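You operate a simulated robot arm through the tools that you are given. There is no shell and no other tool.

You are at the controls of a simulated robot arm. One attempt, no reset.

## Task
Wipe under the red dish, then set the blue lidded cup on it.
Fine: the ring stain, with the brown cloth; dish on the stone tray meanwhile; dish and cloth go back. What is to be rubbed or washed off counts as gone when no trace of it is left.

Only the result counts: the job must be done as asked and must still hold three seconds after the hand-in. Knocking over, shifting, dropping, spilling or breaking anything else fails it. Flat cloth is picked up by pressing the open fingertips on it (5 to 10 N) and closing them slowly along it; thin cloth reads only 2 to 8 mm in the jaws.

## Robot
A 6-joint arm with a two-finger parallel gripper, fixed in place. Base frame: the origin is on the floor under the middle of its stand, x ahead of it, y to its left, z up; the work surface is at about z = 790. Lengths are in mm, angles in degrees, forces in N, time in s.
It reaches about 1313 mm from its shoulder. Its first joint turns from -166.0 to 166.0 degrees. Payload 3.43 kg.
Tool frame: the origin (TCP) lies between the finger pads and is the grasp point; the fingertips stand 34 mm ahead of it; z points along the fingers, y is the line along which they close. The gripper opens to 128 mm. The fingers are 24 mm wide and 12 mm thick; the gripper's body (48 by 130 mm) begins 96 mm behind the TCP.
Orientation is that of the tool frame in the base frame, as [roll, pitch, yaw] about the fixed x, y, z axes, in that order (R = Rz(yaw) Ry(pitch) Rx(roll)). With the fingers straight down and closing along the base's y, the tool's x points along the base's -x, its y along +y and its z along -z.

## Interface
- The arm moves only by the tool apply_moves. Its arguments are lists of equal length, an entry for each row: "travel": the shift along the tool's x, y, z in units of 25 mm (1.0 is 25 mm), a list of three; "delta_rot": the turn, a rotation vector about the tool's x, y, z in units of 6 degrees (1.0 is 6 degrees), a list of three; "claw": the closure in counts, from 0 (fully open) to 255 (shut). In form: {"travel": [[tx, ty, tz], ...], "delta_rot": [[ax, ay, az], ...], "claw": [claw, ...]}. A call has 1 to 20 rows; each row shifts and turns the commanded pose from where the row before left it, along the tool's axes as they then stand. A call with a number of a shift or a turn outside -1 to 1 is refused whole. Each row takes 0.2 s and may step no farther than 50 mm and 8.6 degrees from the row before; otherwise, or with a gripper value out of range, the whole call is refused. Where a pose cannot be reached the arm comes as near as it can. A force on the tool above 40 N (or 10 N above the force at the start of the call, whichever is more), or a blocked arm, ends the call early, and 0.2 s more pass. The fingers move at their own pace (about 153 mm/s each) and stop on an object; they squeeze with about 29 N. The grip force told is the motor's: it shows also when the fingers shut on nothing. Time passes only in rows, and 0.2 s behind the last, so rows that do not move let the fingers close. It gives the time, the measured TCP pose, the force on the tool (base axes), the opening and the grip force at its end, in the units of the frame above (readings bear some noise), with the torque about the TCP (base axes, N m) and any sound that the robot's microphone picked up, and new pictures: "show" is both (left out), scene, wrist or none.
- Cameras (640 x 400 px; columns grow to the right, rows downward): "scene" is fixed at [50.8, -501.7, 1523.5]; the picture's right is [0.50, -0.86, 0.00], its down [-0.53, -0.31, -0.79] and it looks along [0.68, 0.40, -0.61] (base axes); focal length 363 px, centre (320, 200). "wrist" rides on the gripper at [76, -11, -160] in the tool frame; the picture's right is [0.15, 0.99, 0.00], its down [-0.88, 0.13, -0.46] and it looks along [-0.45, 0.07, 0.89] (tool axes); focal length 234 px, centre (320, 200). There is no depth. A picture from a camera that has moved, and an enlarged one, comes with that camera's place and axes in the base frame and with its lens.
- enlarge(camera, box): a new picture of the part [left, top, right, bottom] of that camera's present view, enlarged. The clock stands still meanwhile.
- hand_in(): hands the job in; it is judged then, once.

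Places have to be worked out from the pictures, the camera data and where the tool is seen. Open the gripper and draw the arm clear of the work before you hand the job in, unless the task says otherwise.

The tools are called as a command line: name --argument value ..., lists and objects as JSON in quotes. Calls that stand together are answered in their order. apply_moves: Moves the arm, as the interface text tells. Its arguments: {"type":"object","properties":{"travel":{"type":"array"},"delta_rot":{"type":"array"},"claw":{"type":"array"},"show":{"type":"string","enum":["both","scene","wrist","none"]}},"required":["travel","delta_rot","claw"]} The other tools are called the same way: enlarge (camera, box) takes an enlarged picture of a part of a camera's view; hand_in () hands the job in.

At the start:

```text
clock: 0.0
tcp_pos: [649.1, 11.4, 1087.3]
tcp_rot: [-180.0, 0.1, -180.0]
wrist_force: [-0.8, -0.2, 0.3]
ft_torque: [0.0, -0.01, -0.02]
grip_width: 128.1
gripper_force: 0.1
```

scene: 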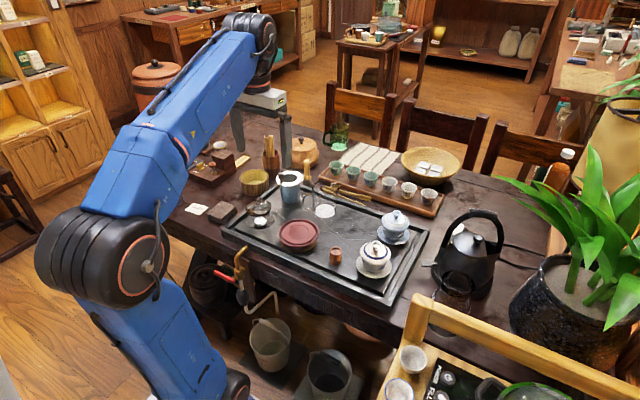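
wrist: 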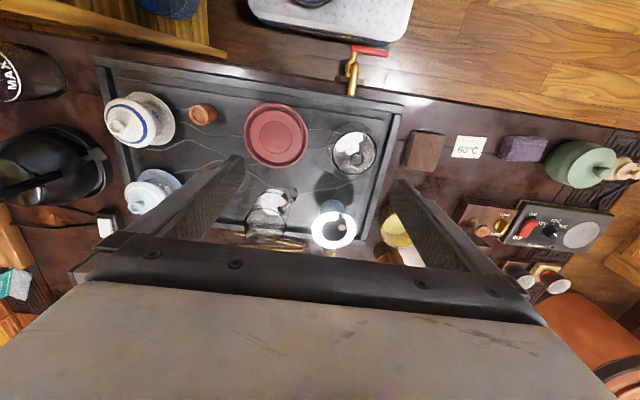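

I start by looking closely at the tray area and the surroundings in both cameras to identify the dish, the cups and the cloth.

enlarge --camera "scene" --box '[220, 160, 440, 300]'

enlarge --camera "scene" --box '[160, 120, 320, 230]'

enlarge --camera "wrist" --box '[80, 40, 420, 260]'

enlarge --camera "wrist" --box '[380, 100, 640, 300]'

```text
2.86 times, centred on (330, 230) of scene
camera zoom: at [50.8, -501.7, 1523.5], right [0.5, -0.86, 0.0], down [-0.53, -0.31, -0.79], along [0.68, 0.4, -0.61], focal length 1038 px, centre (291, 114)
```

zoom: 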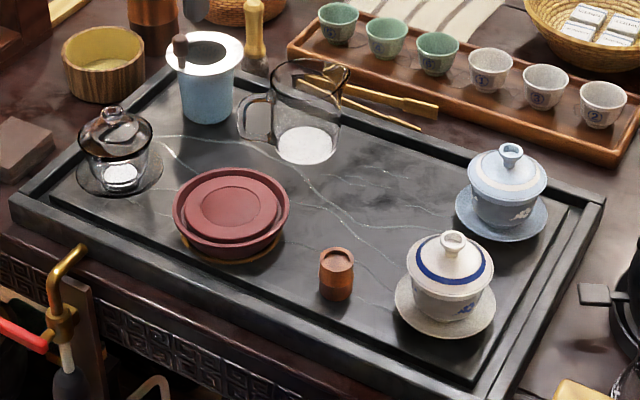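

```text
3.64 times, centred on (240, 175) of scene
camera zoom: at [50.8, -501.7, 1523.5], right [0.5, -0.86, 0.0], down [-0.53, -0.31, -0.79], along [0.68, 0.4, -0.61], focal length 1321 px, centre (611, 291)
```

zoom: 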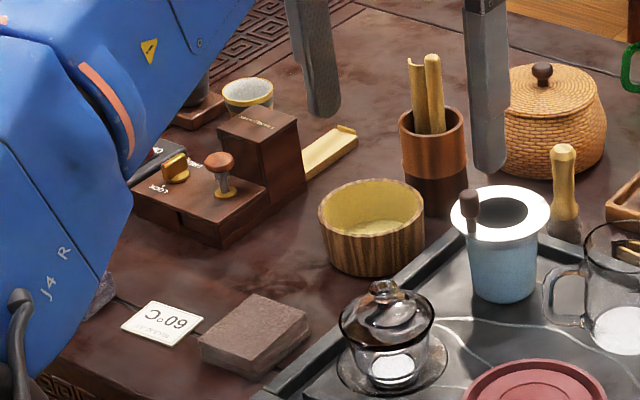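

```text
1.82 times, centred on (250, 150) of wrist
camera zoom: at [571.6, -0.2, 1246.2], right [-0.15, 0.99, 0.0], down [0.88, 0.13, 0.46], along [0.45, 0.07, -0.89], focal length 426 px, centre (447, 291)
```

zoom: 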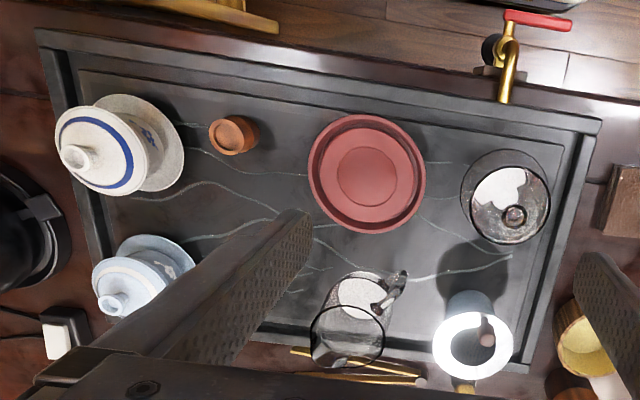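

```text
2.00 times, centred on (510, 200) of wrist
camera zoom: at [571.6, -0.2, 1246.2], right [-0.15, 0.99, 0.0], down [0.88, 0.13, 0.46], along [0.45, 0.07, -0.89], focal length 468 px, centre (-60, 200)
```

zoom: 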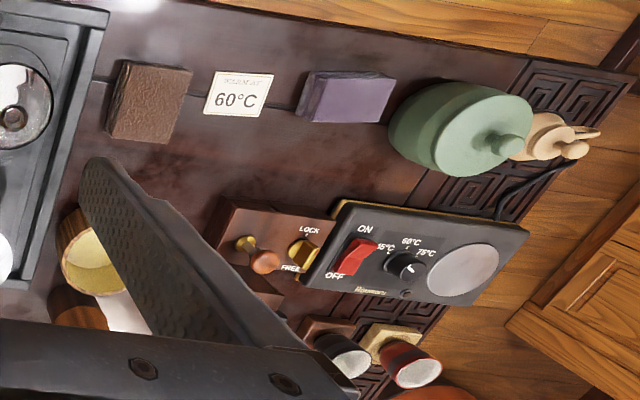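

The red dish sits on the stone tray with a tan ring peeking out. I look closer at the dish, the two lidded cups, and the brown cloth-like pad beside the tray.

enlarge --camera "scene" --box '[270, 205, 340, 260]'

enlarge --camera "scene" --box '[340, 200, 420, 290]'

enlarge --camera "scene" --box '[175, 185, 275, 250]'

enlarge --camera "wrist" --box '[390, 110, 490, 190]'

enlarge --camera "wrist" --box '[90, 70, 240, 220]'

```text
7.27 times, centred on (305, 232) of scene
camera zoom: at [50.8, -501.7, 1523.5], right [0.5, -0.86, 0.0], down [-0.53, -0.31, -0.79], along [0.68, 0.4, -0.61], focal length 2643 px, centre (429, -36)
```

zoom: 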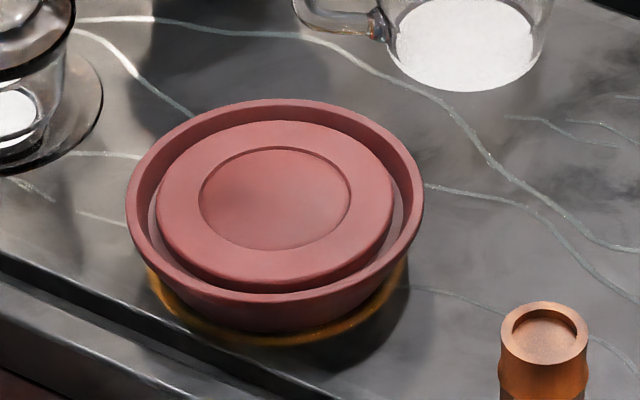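

```text
4.44 times, centred on (380, 245) of scene
camera zoom: at [50.8, -501.7, 1523.5], right [0.5, -0.86, 0.0], down [-0.53, -0.31, -0.79], along [0.68, 0.4, -0.61], focal length 1615 px, centre (53, 0)
```

zoom: 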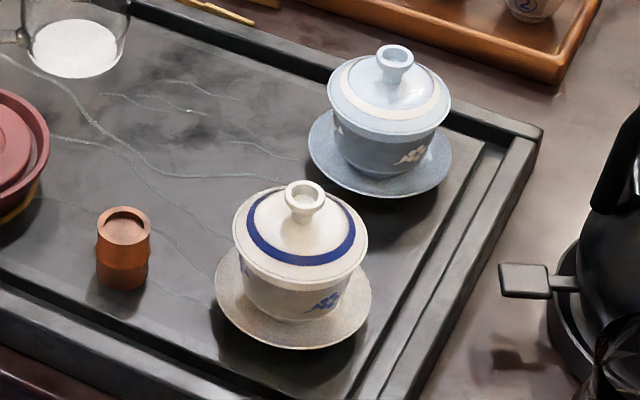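

```text
6.15 times, centred on (225, 218) of scene
camera zoom: at [50.8, -501.7, 1523.5], right [0.5, -0.86, 0.0], down [-0.53, -0.31, -0.79], along [0.68, 0.4, -0.61], focal length 2236 px, centre (905, 92)
```

zoom: 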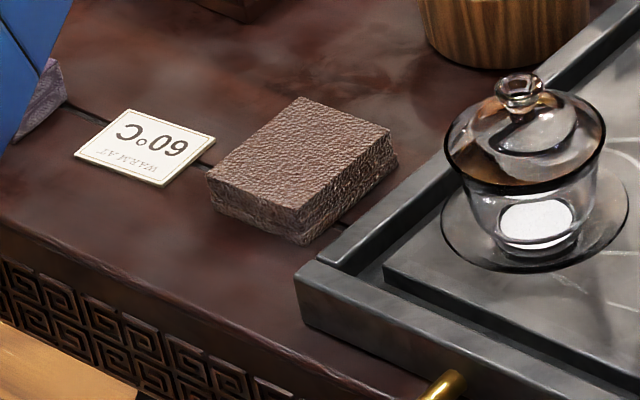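

```text
5.00 times, centred on (440, 150) of wrist
camera zoom: at [571.6, -0.2, 1246.2], right [-0.15, 0.99, 0.0], down [0.88, 0.13, 0.46], along [0.45, 0.07, -0.89], focal length 1171 px, centre (-280, 450)
```

zoom: 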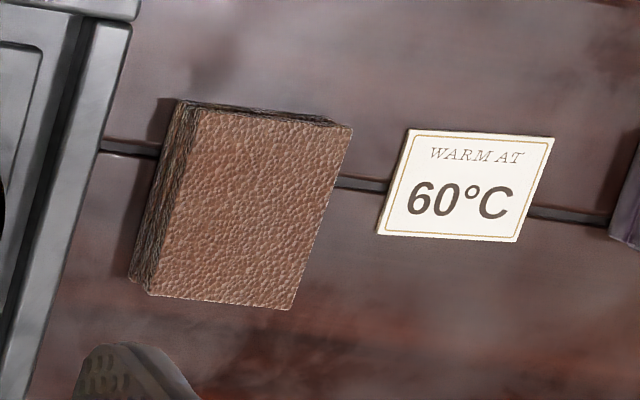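

```text
2.67 times, centred on (165, 145) of wrist
camera zoom: at [571.6, -0.2, 1246.2], right [-0.15, 0.99, 0.0], down [0.88, 0.13, 0.46], along [0.45, 0.07, -0.89], focal length 624 px, centre (733, 347)
```

zoom: 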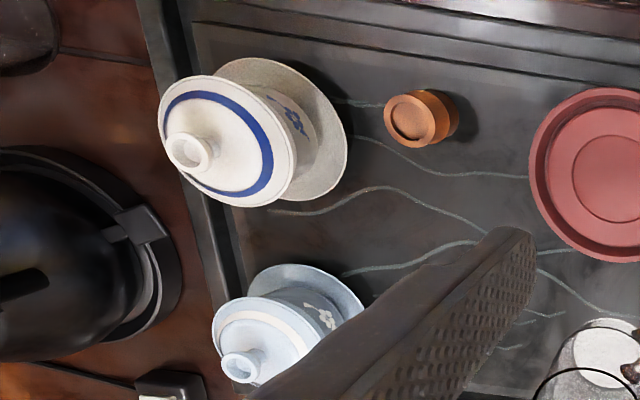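

The dish is a rimmed bowl about 114 mm across with a tan ring stain beneath it; the brown pad beside the tray is the folded cloth; the light‑blue gaiwan is the blue lidded cup. I move the gripper above the dish (estimated near x 665, y -66) to localise it better.

apply_moves --travel '[[-0.16, -0.775, 0.87], [-0.16, -0.775, 0.87], [-0.16, -0.775, 0.87], [-0.16, -0.775, 0.87], [0, 0, 0]]' --delta_rot '[[0, 0, 0], [0, 0, 0], [0, 0, 0], [0, 0, 0], [0, 0, 0]]' --claw '[0, 0, 0, 0, 0]' --show "both"

```text
clock: 1.2
tcp_pos: [664.3, -66.1, 998.8]
tcp_rot: [-180.0, 0.0, -180.0]
wrist_force: [0.1, 0.7, 0.7]
ft_torque: [0.01, 0.01, -0.02]
grip_width: 128.2
gripper_force: 0.0
camera wrist: at [587.5, -78.0, 1158.0], right [-0.15, 0.99, 0.0], down [0.88, 0.13, 0.46], along [0.45, 0.07, -0.89], focal length 234 px, centre (320, 200)
```

scene: 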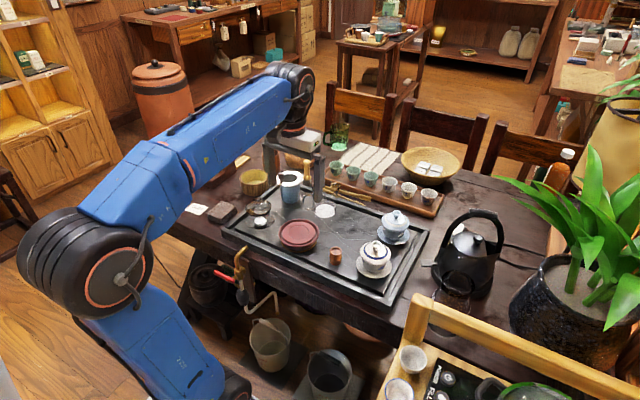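
wrist: 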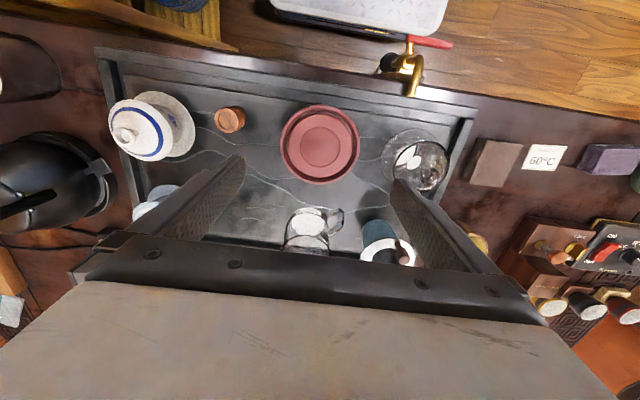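

The dish is nearly centred under the gripper. I enlarge it for a precise measurement.

enlarge --camera "wrist" --box '[270, 95, 374, 195]'

enlarge --camera "wrist" --box '[100, 60, 300, 240]'

enlarge --camera "scene" --box '[215, 160, 345, 270]'

```text
4.00 times, centred on (322, 145) of wrist
camera zoom: at [587.5, -78.0, 1158.0], right [-0.15, 0.99, 0.0], down [0.88, 0.13, 0.46], along [0.45, 0.07, -0.89], focal length 937 px, centre (312, 420)
```

zoom: 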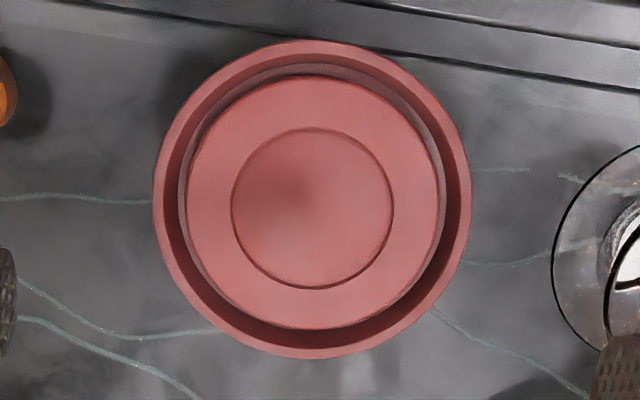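

```text
2.22 times, centred on (200, 150) of wrist
camera zoom: at [587.5, -78.0, 1158.0], right [-0.15, 0.99, 0.0], down [0.88, 0.13, 0.46], along [0.45, 0.07, -0.89], focal length 520 px, centre (587, 311)
```

zoom: 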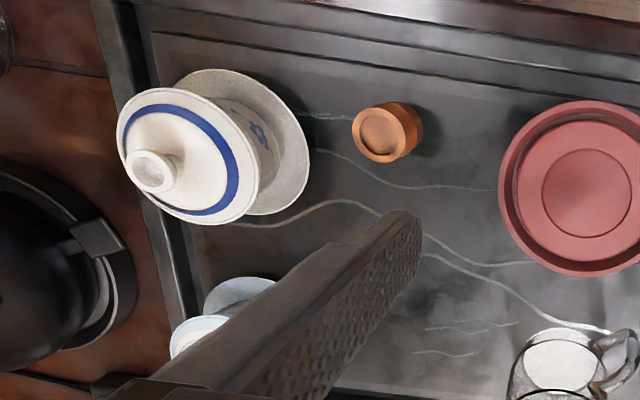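

```text
3.64 times, centred on (280, 215) of scene
camera zoom: at [50.8, -501.7, 1523.5], right [0.5, -0.86, 0.0], down [-0.53, -0.31, -0.79], along [0.68, 0.4, -0.61], focal length 1321 px, centre (466, 146)
```

zoom: 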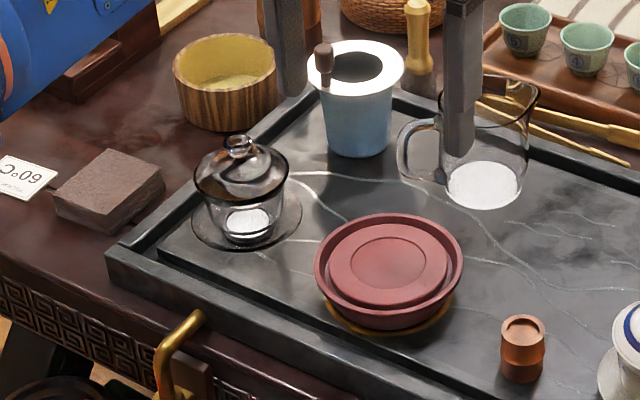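

Dish centre is about (666, -66) with a diameter of about 110–117 mm. I descend 75 mm straight down to triangulate its height from the change of scale.

apply_moves --travel '[[0, 0, 1], [0, 0, 1], [0, 0, 1], [0, 0, 0]]' --delta_rot '[[0, 0, 0], [0, 0, 0], [0, 0, 0], [0, 0, 0]]' --claw '[0, 0, 0, 0]' --show "both"

enlarge --camera "wrist" --box '[250, 80, 390, 200]'

enlarge --camera "scene" --box '[230, 170, 370, 270]'

```text
clock: 2.2
tcp_pos: [664.5, -67.8, 924.2]
tcp_rot: [180.0, 0.0, 180.0]
wrist_force: [-0.1, -0.4, -0.5]
ft_torque: [0.02, 0.0, 0.0]
grip_width: 128.0
gripper_force: 0.1
camera wrist: at [588.1, -78.7, 1084.3], right [-0.15, 0.99, 0.0], down [0.88, 0.13, 0.46], along [0.45, 0.07, -0.89], focal length 234 px, centre (320, 200)
```

scene: 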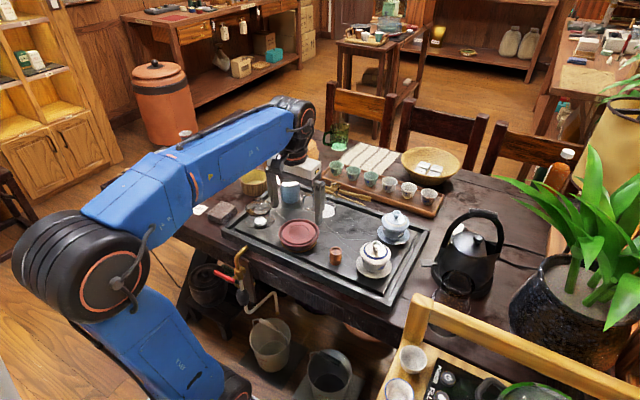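
wrist: 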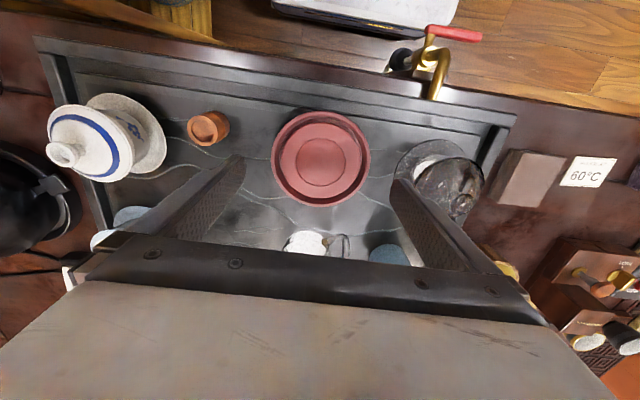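

```text
3.33 times, centred on (320, 140) of wrist
camera zoom: at [588.1, -78.7, 1084.3], right [-0.15, 0.99, 0.0], down [0.88, 0.13, 0.46], along [0.45, 0.07, -0.89], focal length 781 px, centre (320, 400)
```

zoom: 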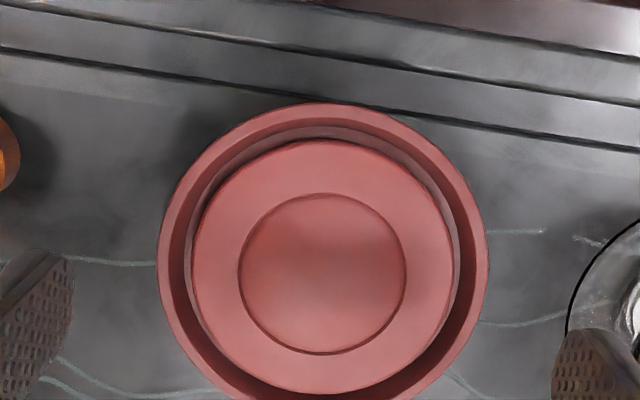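

```text
4.00 times, centred on (300, 220) of scene
camera zoom: at [50.8, -501.7, 1523.5], right [0.5, -0.86, 0.0], down [-0.53, -0.31, -0.79], along [0.68, 0.4, -0.61], focal length 1453 px, centre (400, 120)
```

zoom: 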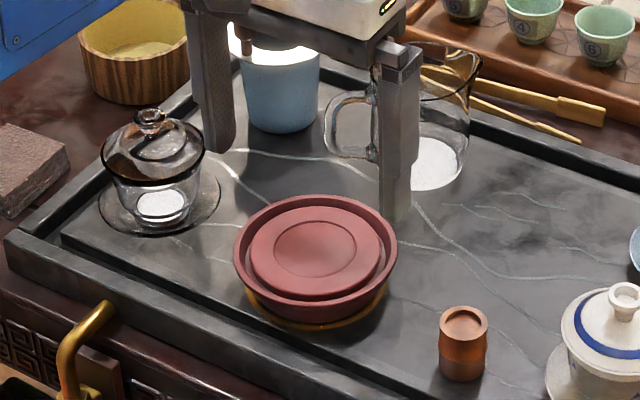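

By triangulation the rim is at z≈823, diameter ≈115 mm, centre near (673, -65), tray surface around z≈800. I shift to that centre and come down to just above the rim to check alignment.

apply_moves --travel '[[-0.34, 0.05, 0], [0, 0, 0.7], [0, 0, 0.7], [0, 0, 0.6], [0, 0, 0]]' --delta_rot '[[0, 0, 0], [0, 0, 0], [0, 0, 0], [0, 0, 0], [0, 0, 0]]' --claw '[0, 0, 0, 0, 0]' --show "both"

enlarge --camera "wrist" --box '[220, 80, 420, 240]'

enlarge --camera "scene" --box '[250, 180, 350, 260]'

```text
clock: 3.4
tcp_pos: [673.2, -67.2, 874.5]
tcp_rot: [180.0, 0.0, 180.0]
wrist_force: [0.1, -1.0, -1.0]
ft_torque: [0.02, 0.04, 0.0]
grip_width: 127.6
gripper_force: 0.0
camera wrist: at [597.0, -78.2, 1034.0], right [-0.15, 0.99, 0.0], down [0.88, 0.13, 0.46], along [0.45, 0.07, -0.89], focal length 234 px, centre (320, 200)
```

scene: 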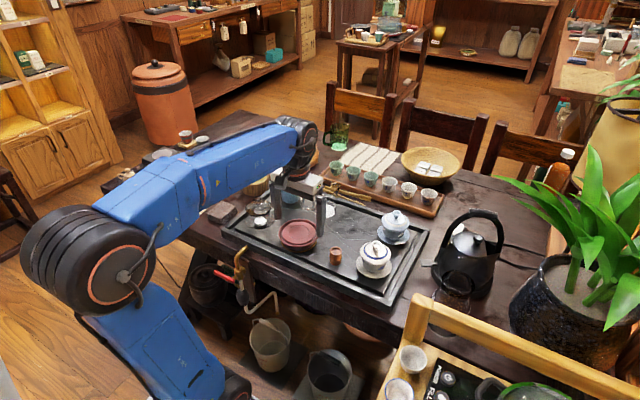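
wrist: 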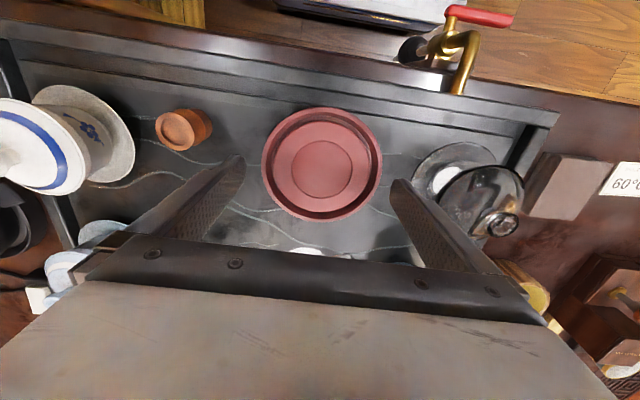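

```text
2.50 times, centred on (320, 160) of wrist
camera zoom: at [597.0, -78.2, 1034.0], right [-0.15, 0.99, 0.0], down [0.88, 0.13, 0.46], along [0.45, 0.07, -0.89], focal length 585 px, centre (320, 300)
```

zoom: 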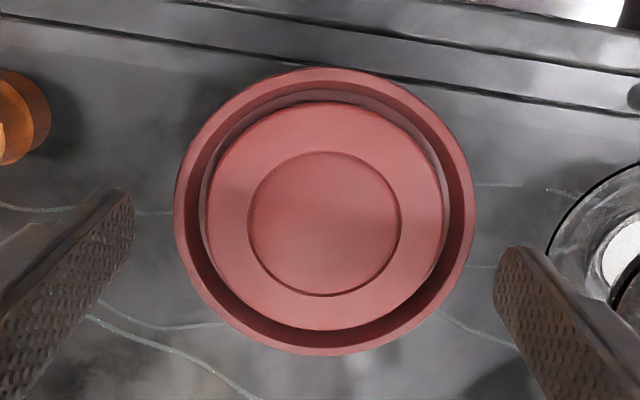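

```text
5.00 times, centred on (300, 220) of scene
camera zoom: at [50.8, -501.7, 1523.5], right [0.5, -0.86, 0.0], down [-0.53, -0.31, -0.79], along [0.68, 0.4, -0.61], focal length 1817 px, centre (420, 100)
```

zoom: 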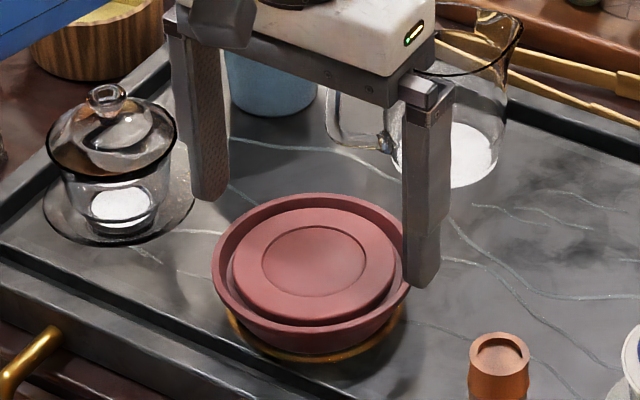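

Relative to the finger midline the dish is about 2 mm further to +y, and the rim is at z≈826. I correct y and lower so the tips are ~13 mm below the rim.

apply_moves --travel '[[0, 0.088, 0], [0, 0, 0.4], [0, 0, 0.4], [0, 0, 0.34], [0, 0, 0]]' --delta_rot '[[0, 0, 0], [0, 0, 0], [0, 0, 0], [0, 0, 0], [0, 0, 0]]' --claw '[0, 0, 0, 0, 0]' --show "both"

enlarge --camera "wrist" --box '[220, 80, 420, 240]'

enlarge --camera "scene" --box '[250, 180, 350, 260]'

```text
clock: 4.6
tcp_pos: [672.9, -63.6, 845.9]
tcp_rot: [180.0, -0.1, -179.9]
wrist_force: [0.3, -0.5, 0.5]
ft_torque: [0.0, -0.01, -0.02]
grip_width: 128.1
gripper_force: 0.1
camera wrist: at [597.1, -74.5, 1004.8], right [-0.15, 0.99, 0.0], down [0.88, 0.13, 0.46], along [0.45, 0.07, -0.89], focal length 234 px, centre (320, 200)
```

scene: 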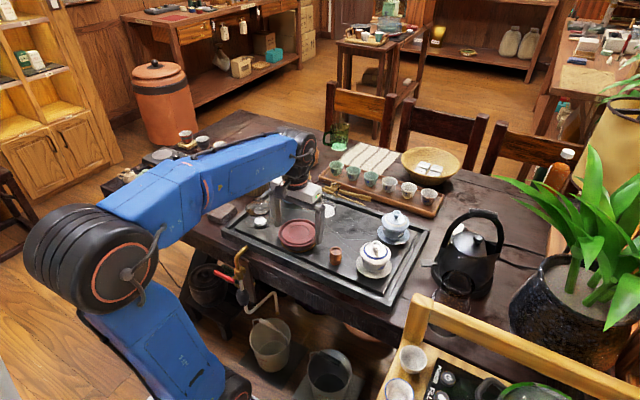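
wrist: 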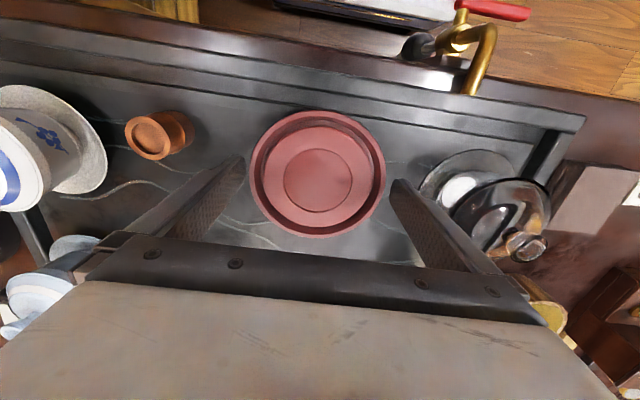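

```text
2.50 times, centred on (320, 160) of wrist
camera zoom: at [597.1, -74.5, 1004.8], right [-0.15, 0.99, 0.0], down [0.88, 0.13, 0.46], along [0.45, 0.07, -0.89], focal length 585 px, centre (320, 300)
```

zoom: 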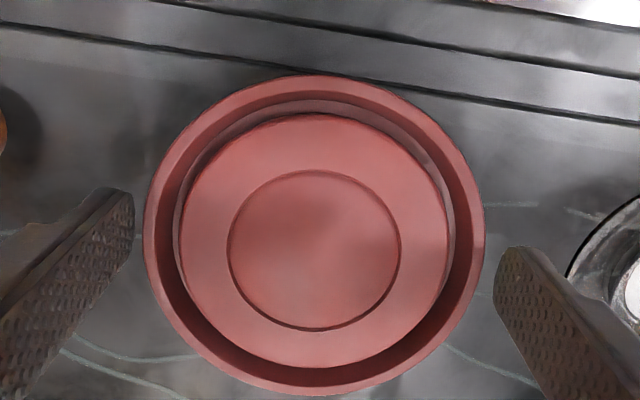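

```text
5.00 times, centred on (300, 220) of scene
camera zoom: at [50.8, -501.7, 1523.5], right [0.5, -0.86, 0.0], down [-0.53, -0.31, -0.79], along [0.68, 0.4, -0.61], focal length 1817 px, centre (420, 100)
```

zoom: 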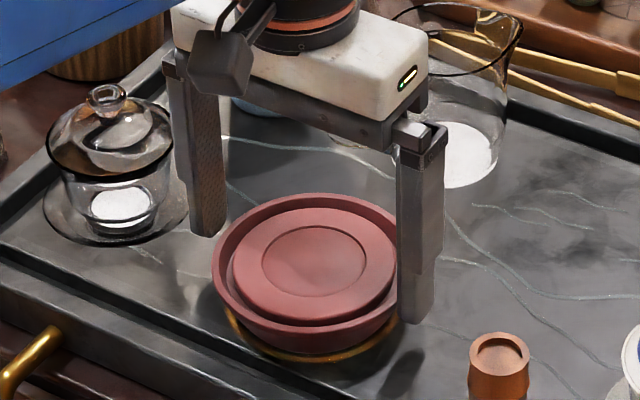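

Aligned within ~1 mm; the tips straddle the rim with no contact. I nudge y by -1.3 mm and close on the dish.

apply_moves --travel '[[0, -0.05, 0], [0, 0, 0], [0, 0, 0], [0, 0, 0], [0, 0, 0], [0, 0, 0]]' --delta_rot '[[0, 0, 0], [0, 0, 0], [0, 0, 0], [0, 0, 0], [0, 0, 0], [0, 0, 0]]' --claw '[0, 15, 25, 35, 60, 60]' --show "wrist"

enlarge --camera "wrist" --box '[220, 80, 420, 240]'

```text
clock: 6.0
tcp_pos: [671.8, -64.0, 845.6]
tcp_rot: [-179.9, 0.0, 180.0]
wrist_force: [0.6, -2.1, 1.2]
ft_torque: [-0.18, 0.04, -0.01]
grip_width: 116.2
gripper_force: 29.1
camera wrist: at [596.6, -75.4, 1005.0], right [-0.15, 0.99, 0.0], down [0.88, 0.13, 0.46], along [0.45, 0.07, -0.89], focal length 234 px, centre (320, 200)
```

wrist: 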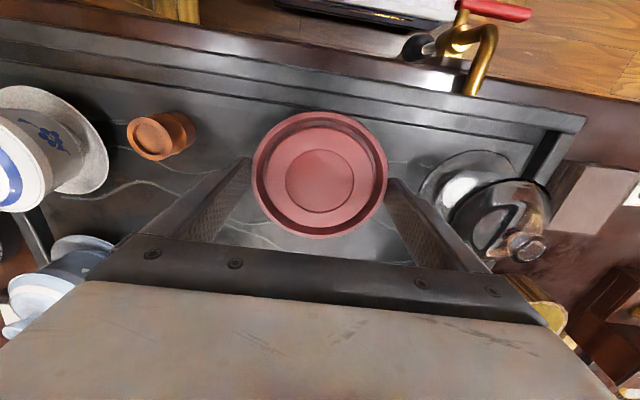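

```text
2.50 times, centred on (320, 160) of wrist
camera zoom: at [596.6, -75.4, 1005.0], right [-0.15, 0.99, 0.0], down [0.88, 0.13, 0.46], along [0.45, 0.07, -0.89], focal length 585 px, centre (320, 300)
```

zoom: 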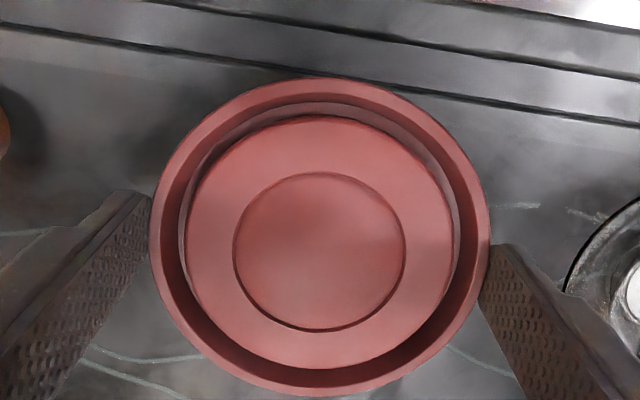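

Dish is gripped at 116 mm with 29 N (reference release pose ≈ [672, -64, 845.7]). I lift slowly 30 mm and check.

apply_moves --travel '[[0, 0, -0.2], [0, 0, -0.3], [0, 0, -0.3], [0, 0, -0.4], [0, 0, 0]]' --delta_rot '[[0, 0, 0], [0, 0, 0], [0, 0, 0], [0, 0, 0], [0, 0, 0]]' --claw '[60, 60, 60, 60, 60]' --show "both"

enlarge --camera "scene" --box '[250, 170, 350, 260]'

```text
clock: 7.2
tcp_pos: [672.2, -65.2, 875.6]
tcp_rot: [-180.0, 0.0, 180.0]
wrist_force: [-0.3, -0.4, -0.1]
ft_torque: [0.03, 0.02, -0.01]
grip_width: 97.7
gripper_force: 0.1
camera wrist: at [595.6, -75.9, 1035.4], right [-0.15, 0.99, 0.0], down [0.88, 0.13, 0.46], along [0.45, 0.07, -0.89], focal length 234 px, centre (320, 200)
```

scene: 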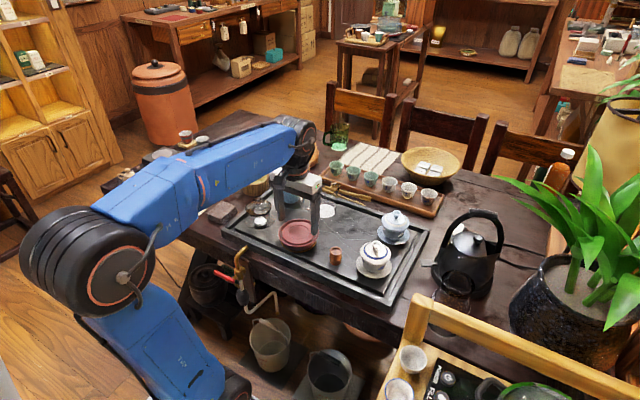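
wrist: 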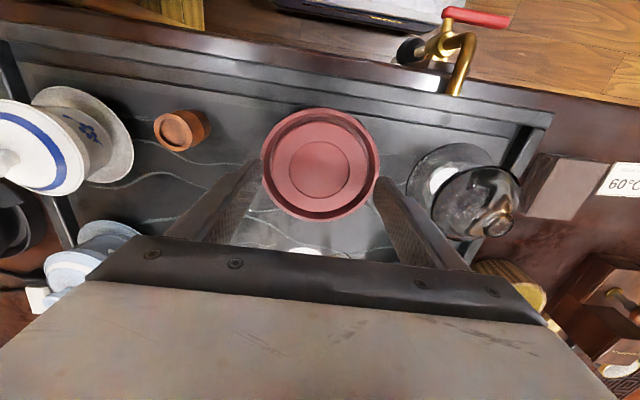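

```text
4.44 times, centred on (300, 215) of scene
camera zoom: at [50.8, -501.7, 1523.5], right [0.5, -0.86, 0.0], down [-0.53, -0.31, -0.79], along [0.68, 0.4, -0.61], focal length 1615 px, centre (409, 133)
```

zoom: 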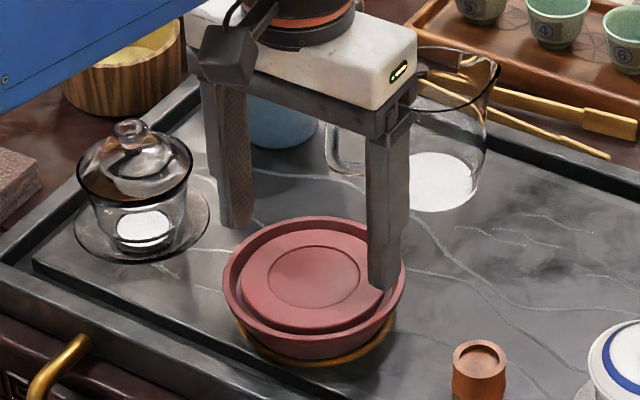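

The fingers slipped off the rim (opening now 97.7, dish still on the tray): the tips were too shallow. I check the dish's position from the wrist after reopening the jaws here above the rim.

apply_moves --travel '[[0, 0, 0], [0, 0, 0], [0, 0, 0]]' --delta_rot '[[0, 0, 0], [0, 0, 0], [0, 0, 0]]' --claw '[0, 0, 0]' --show "wrist"

enlarge --camera "wrist" --box '[220, 80, 420, 240]'

enlarge --camera "scene" --box '[270, 205, 340, 260]'

```text
clock: 8.0
tcp_pos: [672.4, -64.1, 876.9]
tcp_rot: [-179.9, 0.1, -179.8]
wrist_force: [-0.7, 0.3, -0.4]
ft_torque: [-0.01, -0.04, 0.0]
grip_width: 128.2
gripper_force: 0.0
camera wrist: at [595.6, -75.9, 1035.2], right [-0.15, 0.99, 0.0], down [0.88, 0.13, 0.46], along [0.45, 0.07, -0.89], focal length 234 px, centre (320, 200)
```

wrist: 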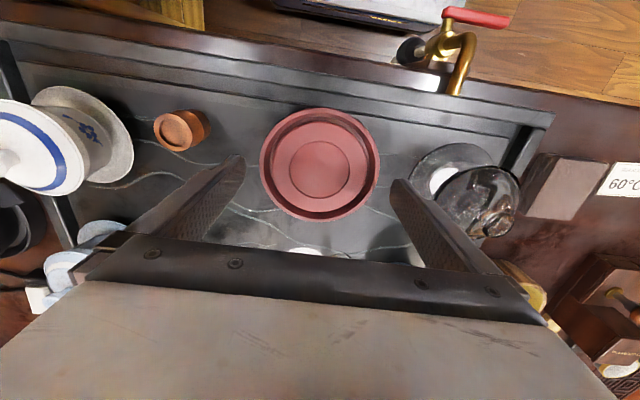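

```text
2.50 times, centred on (320, 160) of wrist
camera zoom: at [595.6, -75.9, 1035.2], right [-0.15, 0.99, 0.0], down [0.88, 0.13, 0.46], along [0.45, 0.07, -0.89], focal length 585 px, centre (320, 300)
```

zoom: 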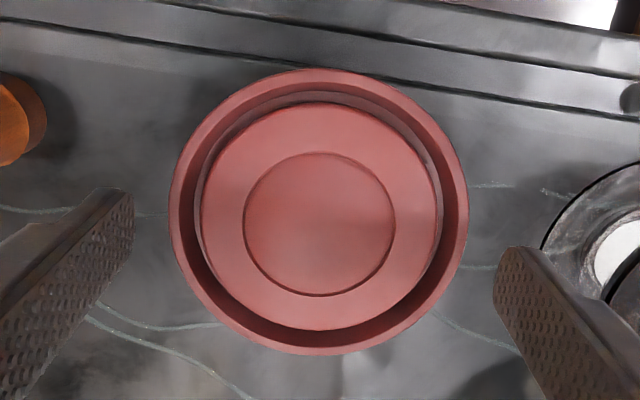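

```text
7.27 times, centred on (305, 232) of scene
camera zoom: at [50.8, -501.7, 1523.5], right [0.5, -0.86, 0.0], down [-0.53, -0.31, -0.79], along [0.68, 0.4, -0.61], focal length 2643 px, centre (429, -36)
```

zoom: 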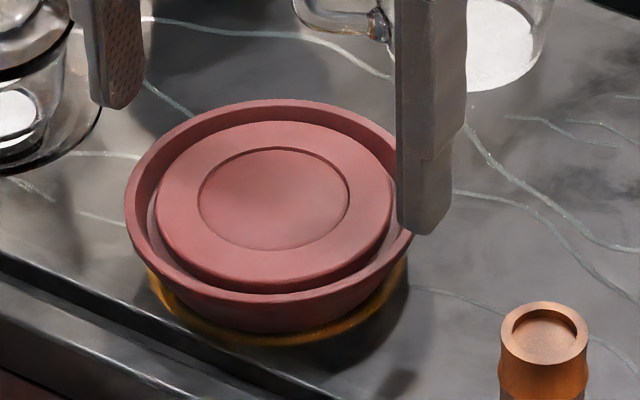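

The dish hasn't moved. Geometry of the ring suggests the dish is ~30+ mm tall and the tray top is lower than I thought, so I go deeper (tips ≈ 803), watching the force.

apply_moves --travel '[[0, 0, 0.5], [0, 0, 0.5], [0, 0, 0.3], [0, 0, 0.15], [0, 0, 0.1], [0, 0, 0]]' --delta_rot '[[0, 0, 0], [0, 0, 0], [0, 0, 0], [0, 0, 0], [0, 0, 0], [0, 0, 0]]' --claw '[0, 0, 0, 0, 0, 0]' --show "wrist"

enlarge --camera "scene" --box '[260, 190, 350, 260]'

enlarge --camera "wrist" --box '[220, 80, 420, 240]'

```text
clock: 9.4
tcp_pos: [673.2, -63.9, 838.1]
tcp_rot: [180.0, 0.0, -179.9]
wrist_force: [-0.6, -0.4, -1.1]
ft_torque: [-0.02, 0.0, 0.01]
grip_width: 127.8
gripper_force: 0.0
camera wrist: at [596.2, -75.9, 996.4], right [-0.15, 0.99, 0.0], down [0.88, 0.13, 0.46], along [0.45, 0.07, -0.89], focal length 234 px, centre (320, 200)
```

wrist: 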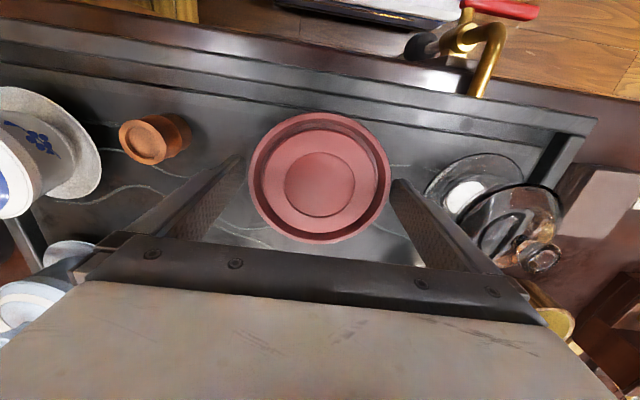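

```text
5.71 times, centred on (305, 225) of scene
camera zoom: at [50.8, -501.7, 1523.5], right [0.5, -0.86, 0.0], down [-0.53, -0.31, -0.79], along [0.68, 0.4, -0.61], focal length 2076 px, centre (406, 57)
```

zoom: 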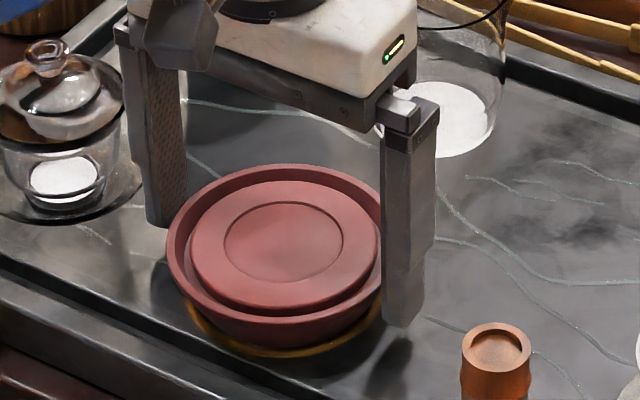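

```text
2.50 times, centred on (320, 160) of wrist
camera zoom: at [596.2, -75.9, 996.4], right [-0.15, 0.99, 0.0], down [0.88, 0.13, 0.46], along [0.45, 0.07, -0.89], focal length 585 px, centre (320, 300)
```

zoom: 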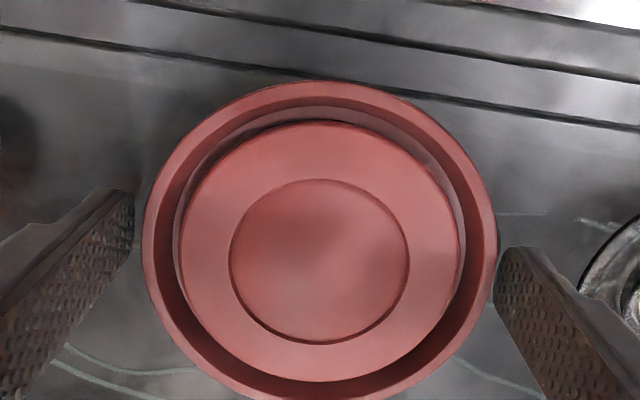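

Tips are lower now with no contact. I close firmly and hold, then lift just 4 mm to read the load.

apply_moves --travel '[[0, 0, 0], [0, 0, 0], [0, 0, 0], [0, 0, 0], [0, 0, 0]]' --delta_rot '[[0, 0, 0], [0, 0, 0], [0, 0, 0], [0, 0, 0], [0, 0, 0]]' --claw '[15, 25, 60, 120, 120]' --show "none"

apply_moves --travel '[[0, 0, -0.04], [0, 0, -0.04], [0, 0, -0.04], [0, 0, -0.04], [0, 0, 0]]' --delta_rot '[[0, 0, 0], [0, 0, 0], [0, 0, 0], [0, 0, 0], [0, 0, 0]]' --claw '[120, 120, 120, 120, 120]' --show "wrist"

enlarge --camera "scene" --box '[260, 190, 350, 260]'

```text
clock: 10.6
tcp_pos: [673.3, -64.0, 837.1]
tcp_rot: [180.0, -0.1, 179.9]
wrist_force: [1.2, -0.5, 0.3]
ft_torque: [0.03, -0.03, -0.02]
grip_width: 116.1
gripper_force: 29.0
```

```text
clock: 11.8
tcp_pos: [672.3, -64.3, 842.6]
tcp_rot: [180.0, -0.1, -180.0]
wrist_force: [-0.5, 0.4, -4.0]
ft_torque: [-0.02, 0.01, 0.04]
grip_width: 116.3
gripper_force: 29.2
camera wrist: at [596.2, -75.9, 1001.1], right [-0.15, 0.99, 0.0], down [0.88, 0.13, 0.46], along [0.45, 0.07, -0.89], focal length 234 px, centre (320, 200)
```

wrist: 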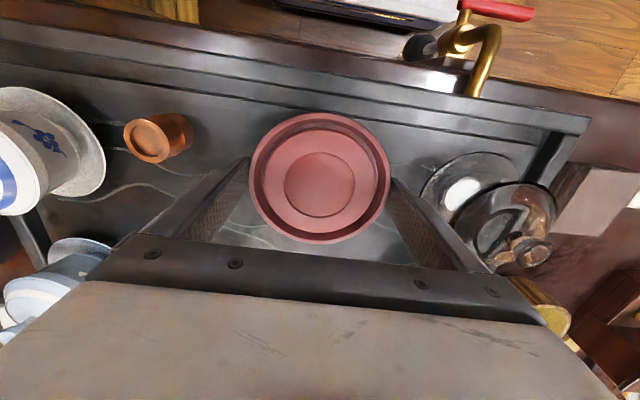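

```text
5.71 times, centred on (305, 225) of scene
camera zoom: at [50.8, -501.7, 1523.5], right [0.5, -0.86, 0.0], down [-0.53, -0.31, -0.79], along [0.68, 0.4, -0.61], focal length 2076 px, centre (406, 57)
```

zoom: 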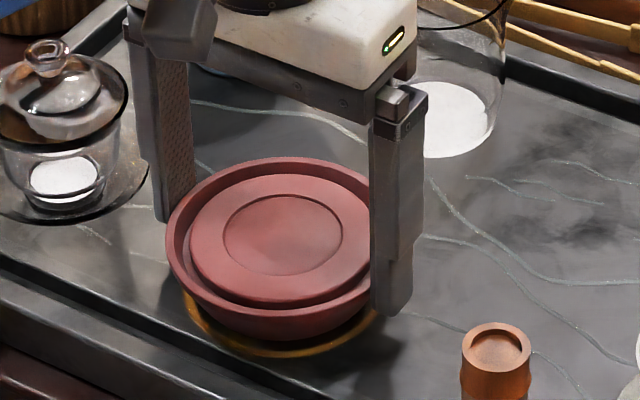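

Now the dish is lifted and holds (≈4 N load; dish rests at commanded TCP z≈838). I raise it further and carry it to the free patch of the tray around (758, -180), stopping above to look.

apply_moves --travel '[[0, 0, -0.3], [0, 0, -0.5], [0, 0, -0.6], [0, 0, -0.6], [0, 0, -0.3], [-0.2, -0.25, 0], [-0.4, -0.55, 0], [-0.5, -0.67, 0], [-0.5, -0.67, 0], [-0.5, -0.67, 0], [-0.5, -0.67, 0], [-0.5, -0.67, 0], [-0.24, -0.32, 0], [-0.1, -0.15, 0], [0, 0, 0]]' --delta_rot '[[0, 0, 0], [0, 0, 0], [0, 0, 0], [0, 0, 0], [0, 0, 0], [0, 0, 0], [0, 0, 0], [0, 0, 0], [0, 0, 0], [0, 0, 0], [0, 0, 0], [0, 0, 0], [0, 0, 0], [0, 0, 0], [0, 0, 0]]' --claw '[120, 120, 120, 120, 120, 120, 120, 120, 120, 120, 120, 120, 120, 120, 120]' --show "both"

enlarge --camera "scene" --box '[230, 170, 440, 300]'

enlarge --camera "wrist" --box '[160, 60, 480, 260]'

```text
clock: 15.0
tcp_pos: [759.0, -180.9, 896.8]
tcp_rot: [180.0, 0.1, -180.0]
wrist_force: [0.3, -0.3, -4.3]
ft_torque: [0.03, -0.03, 0.03]
grip_width: 116.3
gripper_force: 28.8
camera wrist: at [682.9, -191.5, 1057.5], right [-0.15, 0.99, 0.0], down [0.88, 0.13, 0.46], along [0.45, 0.07, -0.89], focal length 234 px, centre (320, 200)
```

scene: 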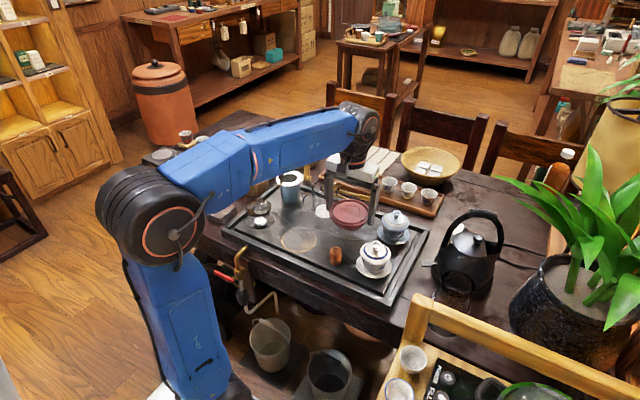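
wrist: 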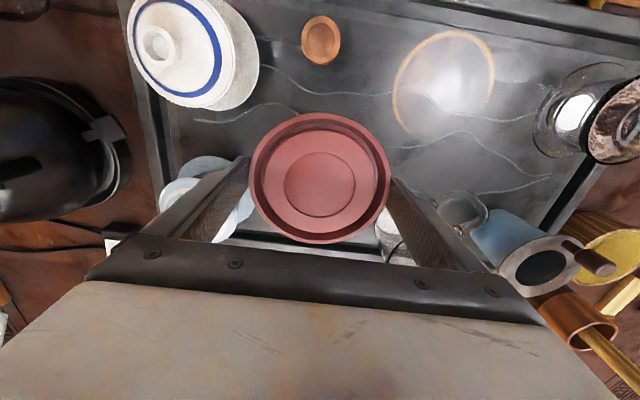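

```text
3.05 times, centred on (335, 235) of scene
camera zoom: at [50.8, -501.7, 1523.5], right [0.5, -0.86, 0.0], down [-0.53, -0.31, -0.79], along [0.68, 0.4, -0.61], focal length 1107 px, centre (274, 93)
```

zoom: 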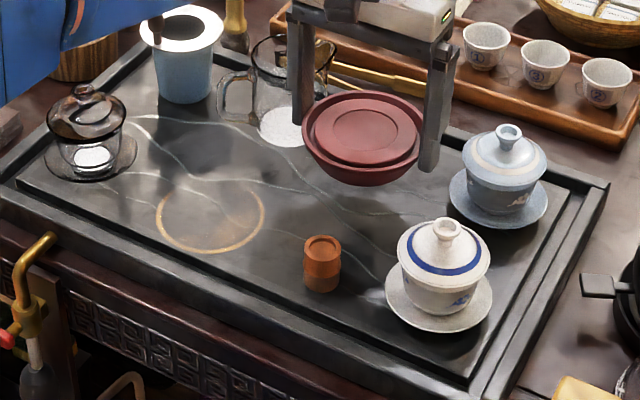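

```text
2.00 times, centred on (320, 160) of wrist
camera zoom: at [682.9, -191.5, 1057.5], right [-0.15, 0.99, 0.0], down [0.88, 0.13, 0.46], along [0.45, 0.07, -0.89], focal length 468 px, centre (320, 280)
```

zoom: 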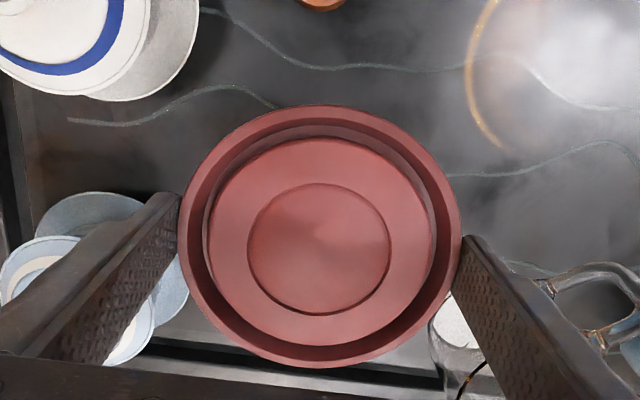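

The ring stain is now exposed and the dish hangs level over a clear spot. I lower it toward the tray, slowing near contact.

apply_moves --travel '[[0, 0, 0.4], [0, 0, 0.6], [0, 0, 0.6], [0, 0, 0.4], [0, 0, 0.2], [0, 0, 0.08], [0, 0, 0]]' --delta_rot '[[0, 0, 0], [0, 0, 0], [0, 0, 0], [0, 0, 0], [0, 0, 0], [0, 0, 0], [0, 0, 0]]' --claw '[120, 120, 120, 120, 120, 120, 120]' --show "wrist"

enlarge --camera "scene" --box '[290, 180, 430, 270]'

```text
clock: 16.6
tcp_pos: [758.9, -179.5, 841.4]
tcp_rot: [180.0, 0.0, 179.9]
wrist_force: [0.1, -0.4, -3.8]
ft_torque: [0.0, 0.04, 0.02]
grip_width: 116.4
gripper_force: 28.8
camera wrist: at [682.5, -191.4, 1000.5], right [-0.15, 0.99, 0.0], down [0.88, 0.13, 0.46], along [0.45, 0.07, -0.89], focal length 234 px, centre (320, 200)
```

wrist: 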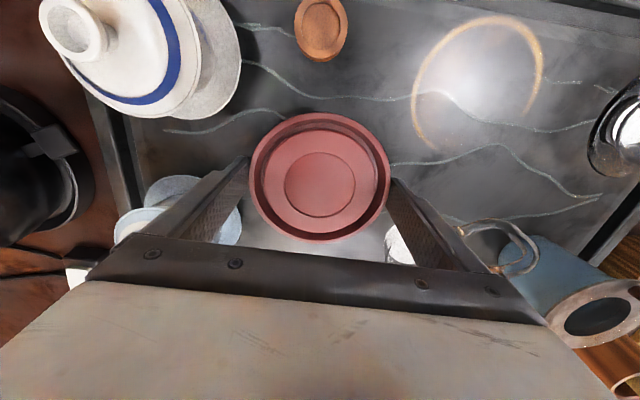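

```text
4.44 times, centred on (360, 225) of scene
camera zoom: at [50.8, -501.7, 1523.5], right [0.5, -0.86, 0.0], down [-0.53, -0.31, -0.79], along [0.68, 0.4, -0.61], focal length 1615 px, centre (142, 89)
```

zoom: 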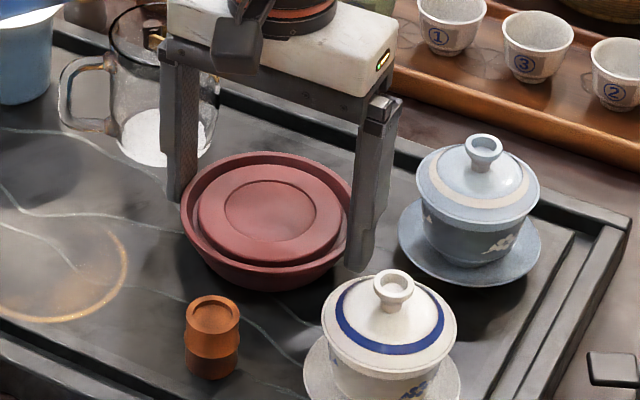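

Still carrying ~4 N, so about 3–4 mm above the tray. I lower in 1 mm steps until the load goes off.

apply_moves --travel '[[0, 0, 0.04], [0, 0, 0.04], [0, 0, 0.04], [0, 0, 0]]' --delta_rot '[[0, 0, 0], [0, 0, 0], [0, 0, 0], [0, 0, 0]]' --claw '[120, 120, 120, 120]' --show "none"

apply_moves --travel '[[0, 0, 0.04], [0, 0, 0]]' --delta_rot '[[0, 0, 0], [0, 0, 0]]' --claw '[120, 120]' --show "none"

```text
clock: 17.6
tcp_pos: [757.6, -179.2, 838.6]
tcp_rot: [179.9, 0.0, -180.0]
wrist_force: [0.3, 0.2, -4.2]
ft_torque: [0.02, -0.01, -0.03]
grip_width: 116.1
gripper_force: 29.2
```

```text
clock: 18.2
tcp_pos: [759.2, -179.4, 837.5]
tcp_rot: [-180.0, 0.1, 179.9]
wrist_force: [0.2, 0.5, -4.3]
ft_torque: [-0.01, 0.03, 0.01]
grip_width: 116.0
gripper_force: 29.4
```

Load still 4.3 N; continuing down in 1 mm steps.

apply_moves --travel '[[0, 0, 0.04], [0, 0, 0]]' --delta_rot '[[0, 0, 0], [0, 0, 0]]' --claw '[120, 120]' --show "none"

apply_moves --travel '[[0, 0, 0.04], [0, 0, 0]]' --delta_rot '[[0, 0, 0], [0, 0, 0]]' --claw '[120, 120]' --show "wrist"

```text
clock: 18.8
tcp_pos: [758.9, -179.3, 836.8]
tcp_rot: [-180.0, -0.1, 180.0]
wrist_force: [2.3, -0.7, 4.1]
ft_torque: [0.11, 0.23, -0.06]
grip_width: 115.8
gripper_force: 28.7
```

```text
clock: 19.4
tcp_pos: [758.9, -178.9, 836.9]
tcp_rot: [-180.0, 0.2, -179.9]
wrist_force: [8.5, 0.7, 22.8]
ft_torque: [0.18, -0.03, 0.02]
grip_width: 115.8
gripper_force: 28.7
camera wrist: at [681.8, -191.3, 996.3], right [-0.15, 0.99, 0.0], down [0.88, 0.13, 0.46], along [0.45, 0.07, -0.89], focal length 234 px, centre (320, 200)
```

wrist: 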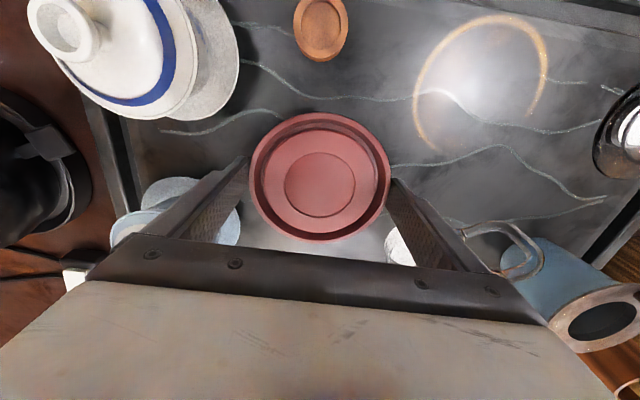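

Contact at commanded z≈837.4. I back off 1.2 mm to unload, then open fully and go straight up.

apply_moves --travel '[[0, 0, -0.045], [0, 0, 0], [0, 0, 0], [0, 0, 0], [0, 0, 0]]' --delta_rot '[[0, 0, 0], [0, 0, 0], [0, 0, 0], [0, 0, 0], [0, 0, 0]]' --claw '[120, 120, 20, 0, 0]' --show "wrist"

enlarge --camera "scene" --box '[290, 180, 430, 270]'

```text
clock: 20.6
tcp_pos: [758.7, -179.8, 836.4]
tcp_rot: [-180.0, -0.1, 180.0]
wrist_force: [0.3, 0.6, 0.1]
ft_torque: [0.0, 0.03, -0.02]
grip_width: 127.9
gripper_force: 0.0
camera wrist: at [682.3, -191.7, 996.3], right [-0.15, 0.99, 0.0], down [0.88, 0.13, 0.46], along [0.45, 0.07, -0.89], focal length 234 px, centre (320, 200)
```

wrist: 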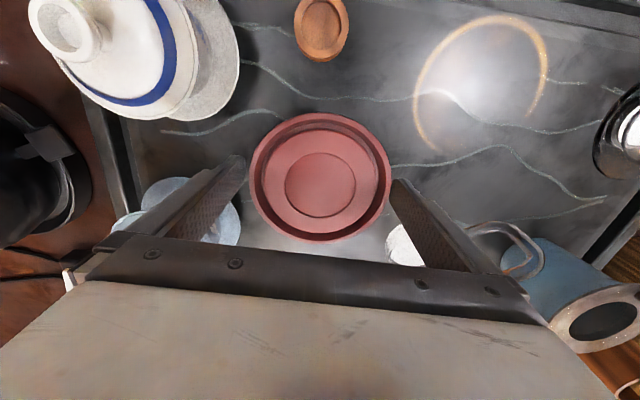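

```text
4.44 times, centred on (360, 225) of scene
camera zoom: at [50.8, -501.7, 1523.5], right [0.5, -0.86, 0.0], down [-0.53, -0.31, -0.79], along [0.68, 0.4, -0.61], focal length 1615 px, centre (142, 89)
```

zoom: 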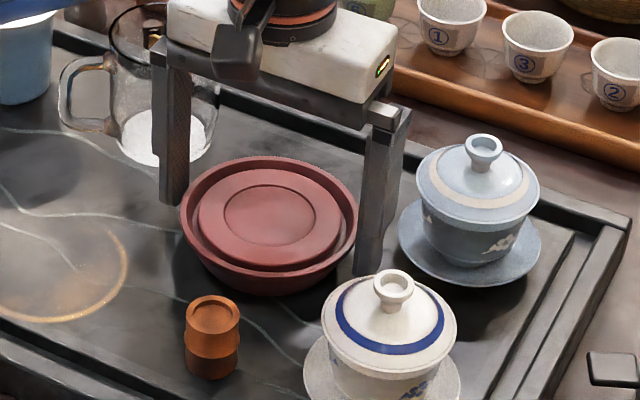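

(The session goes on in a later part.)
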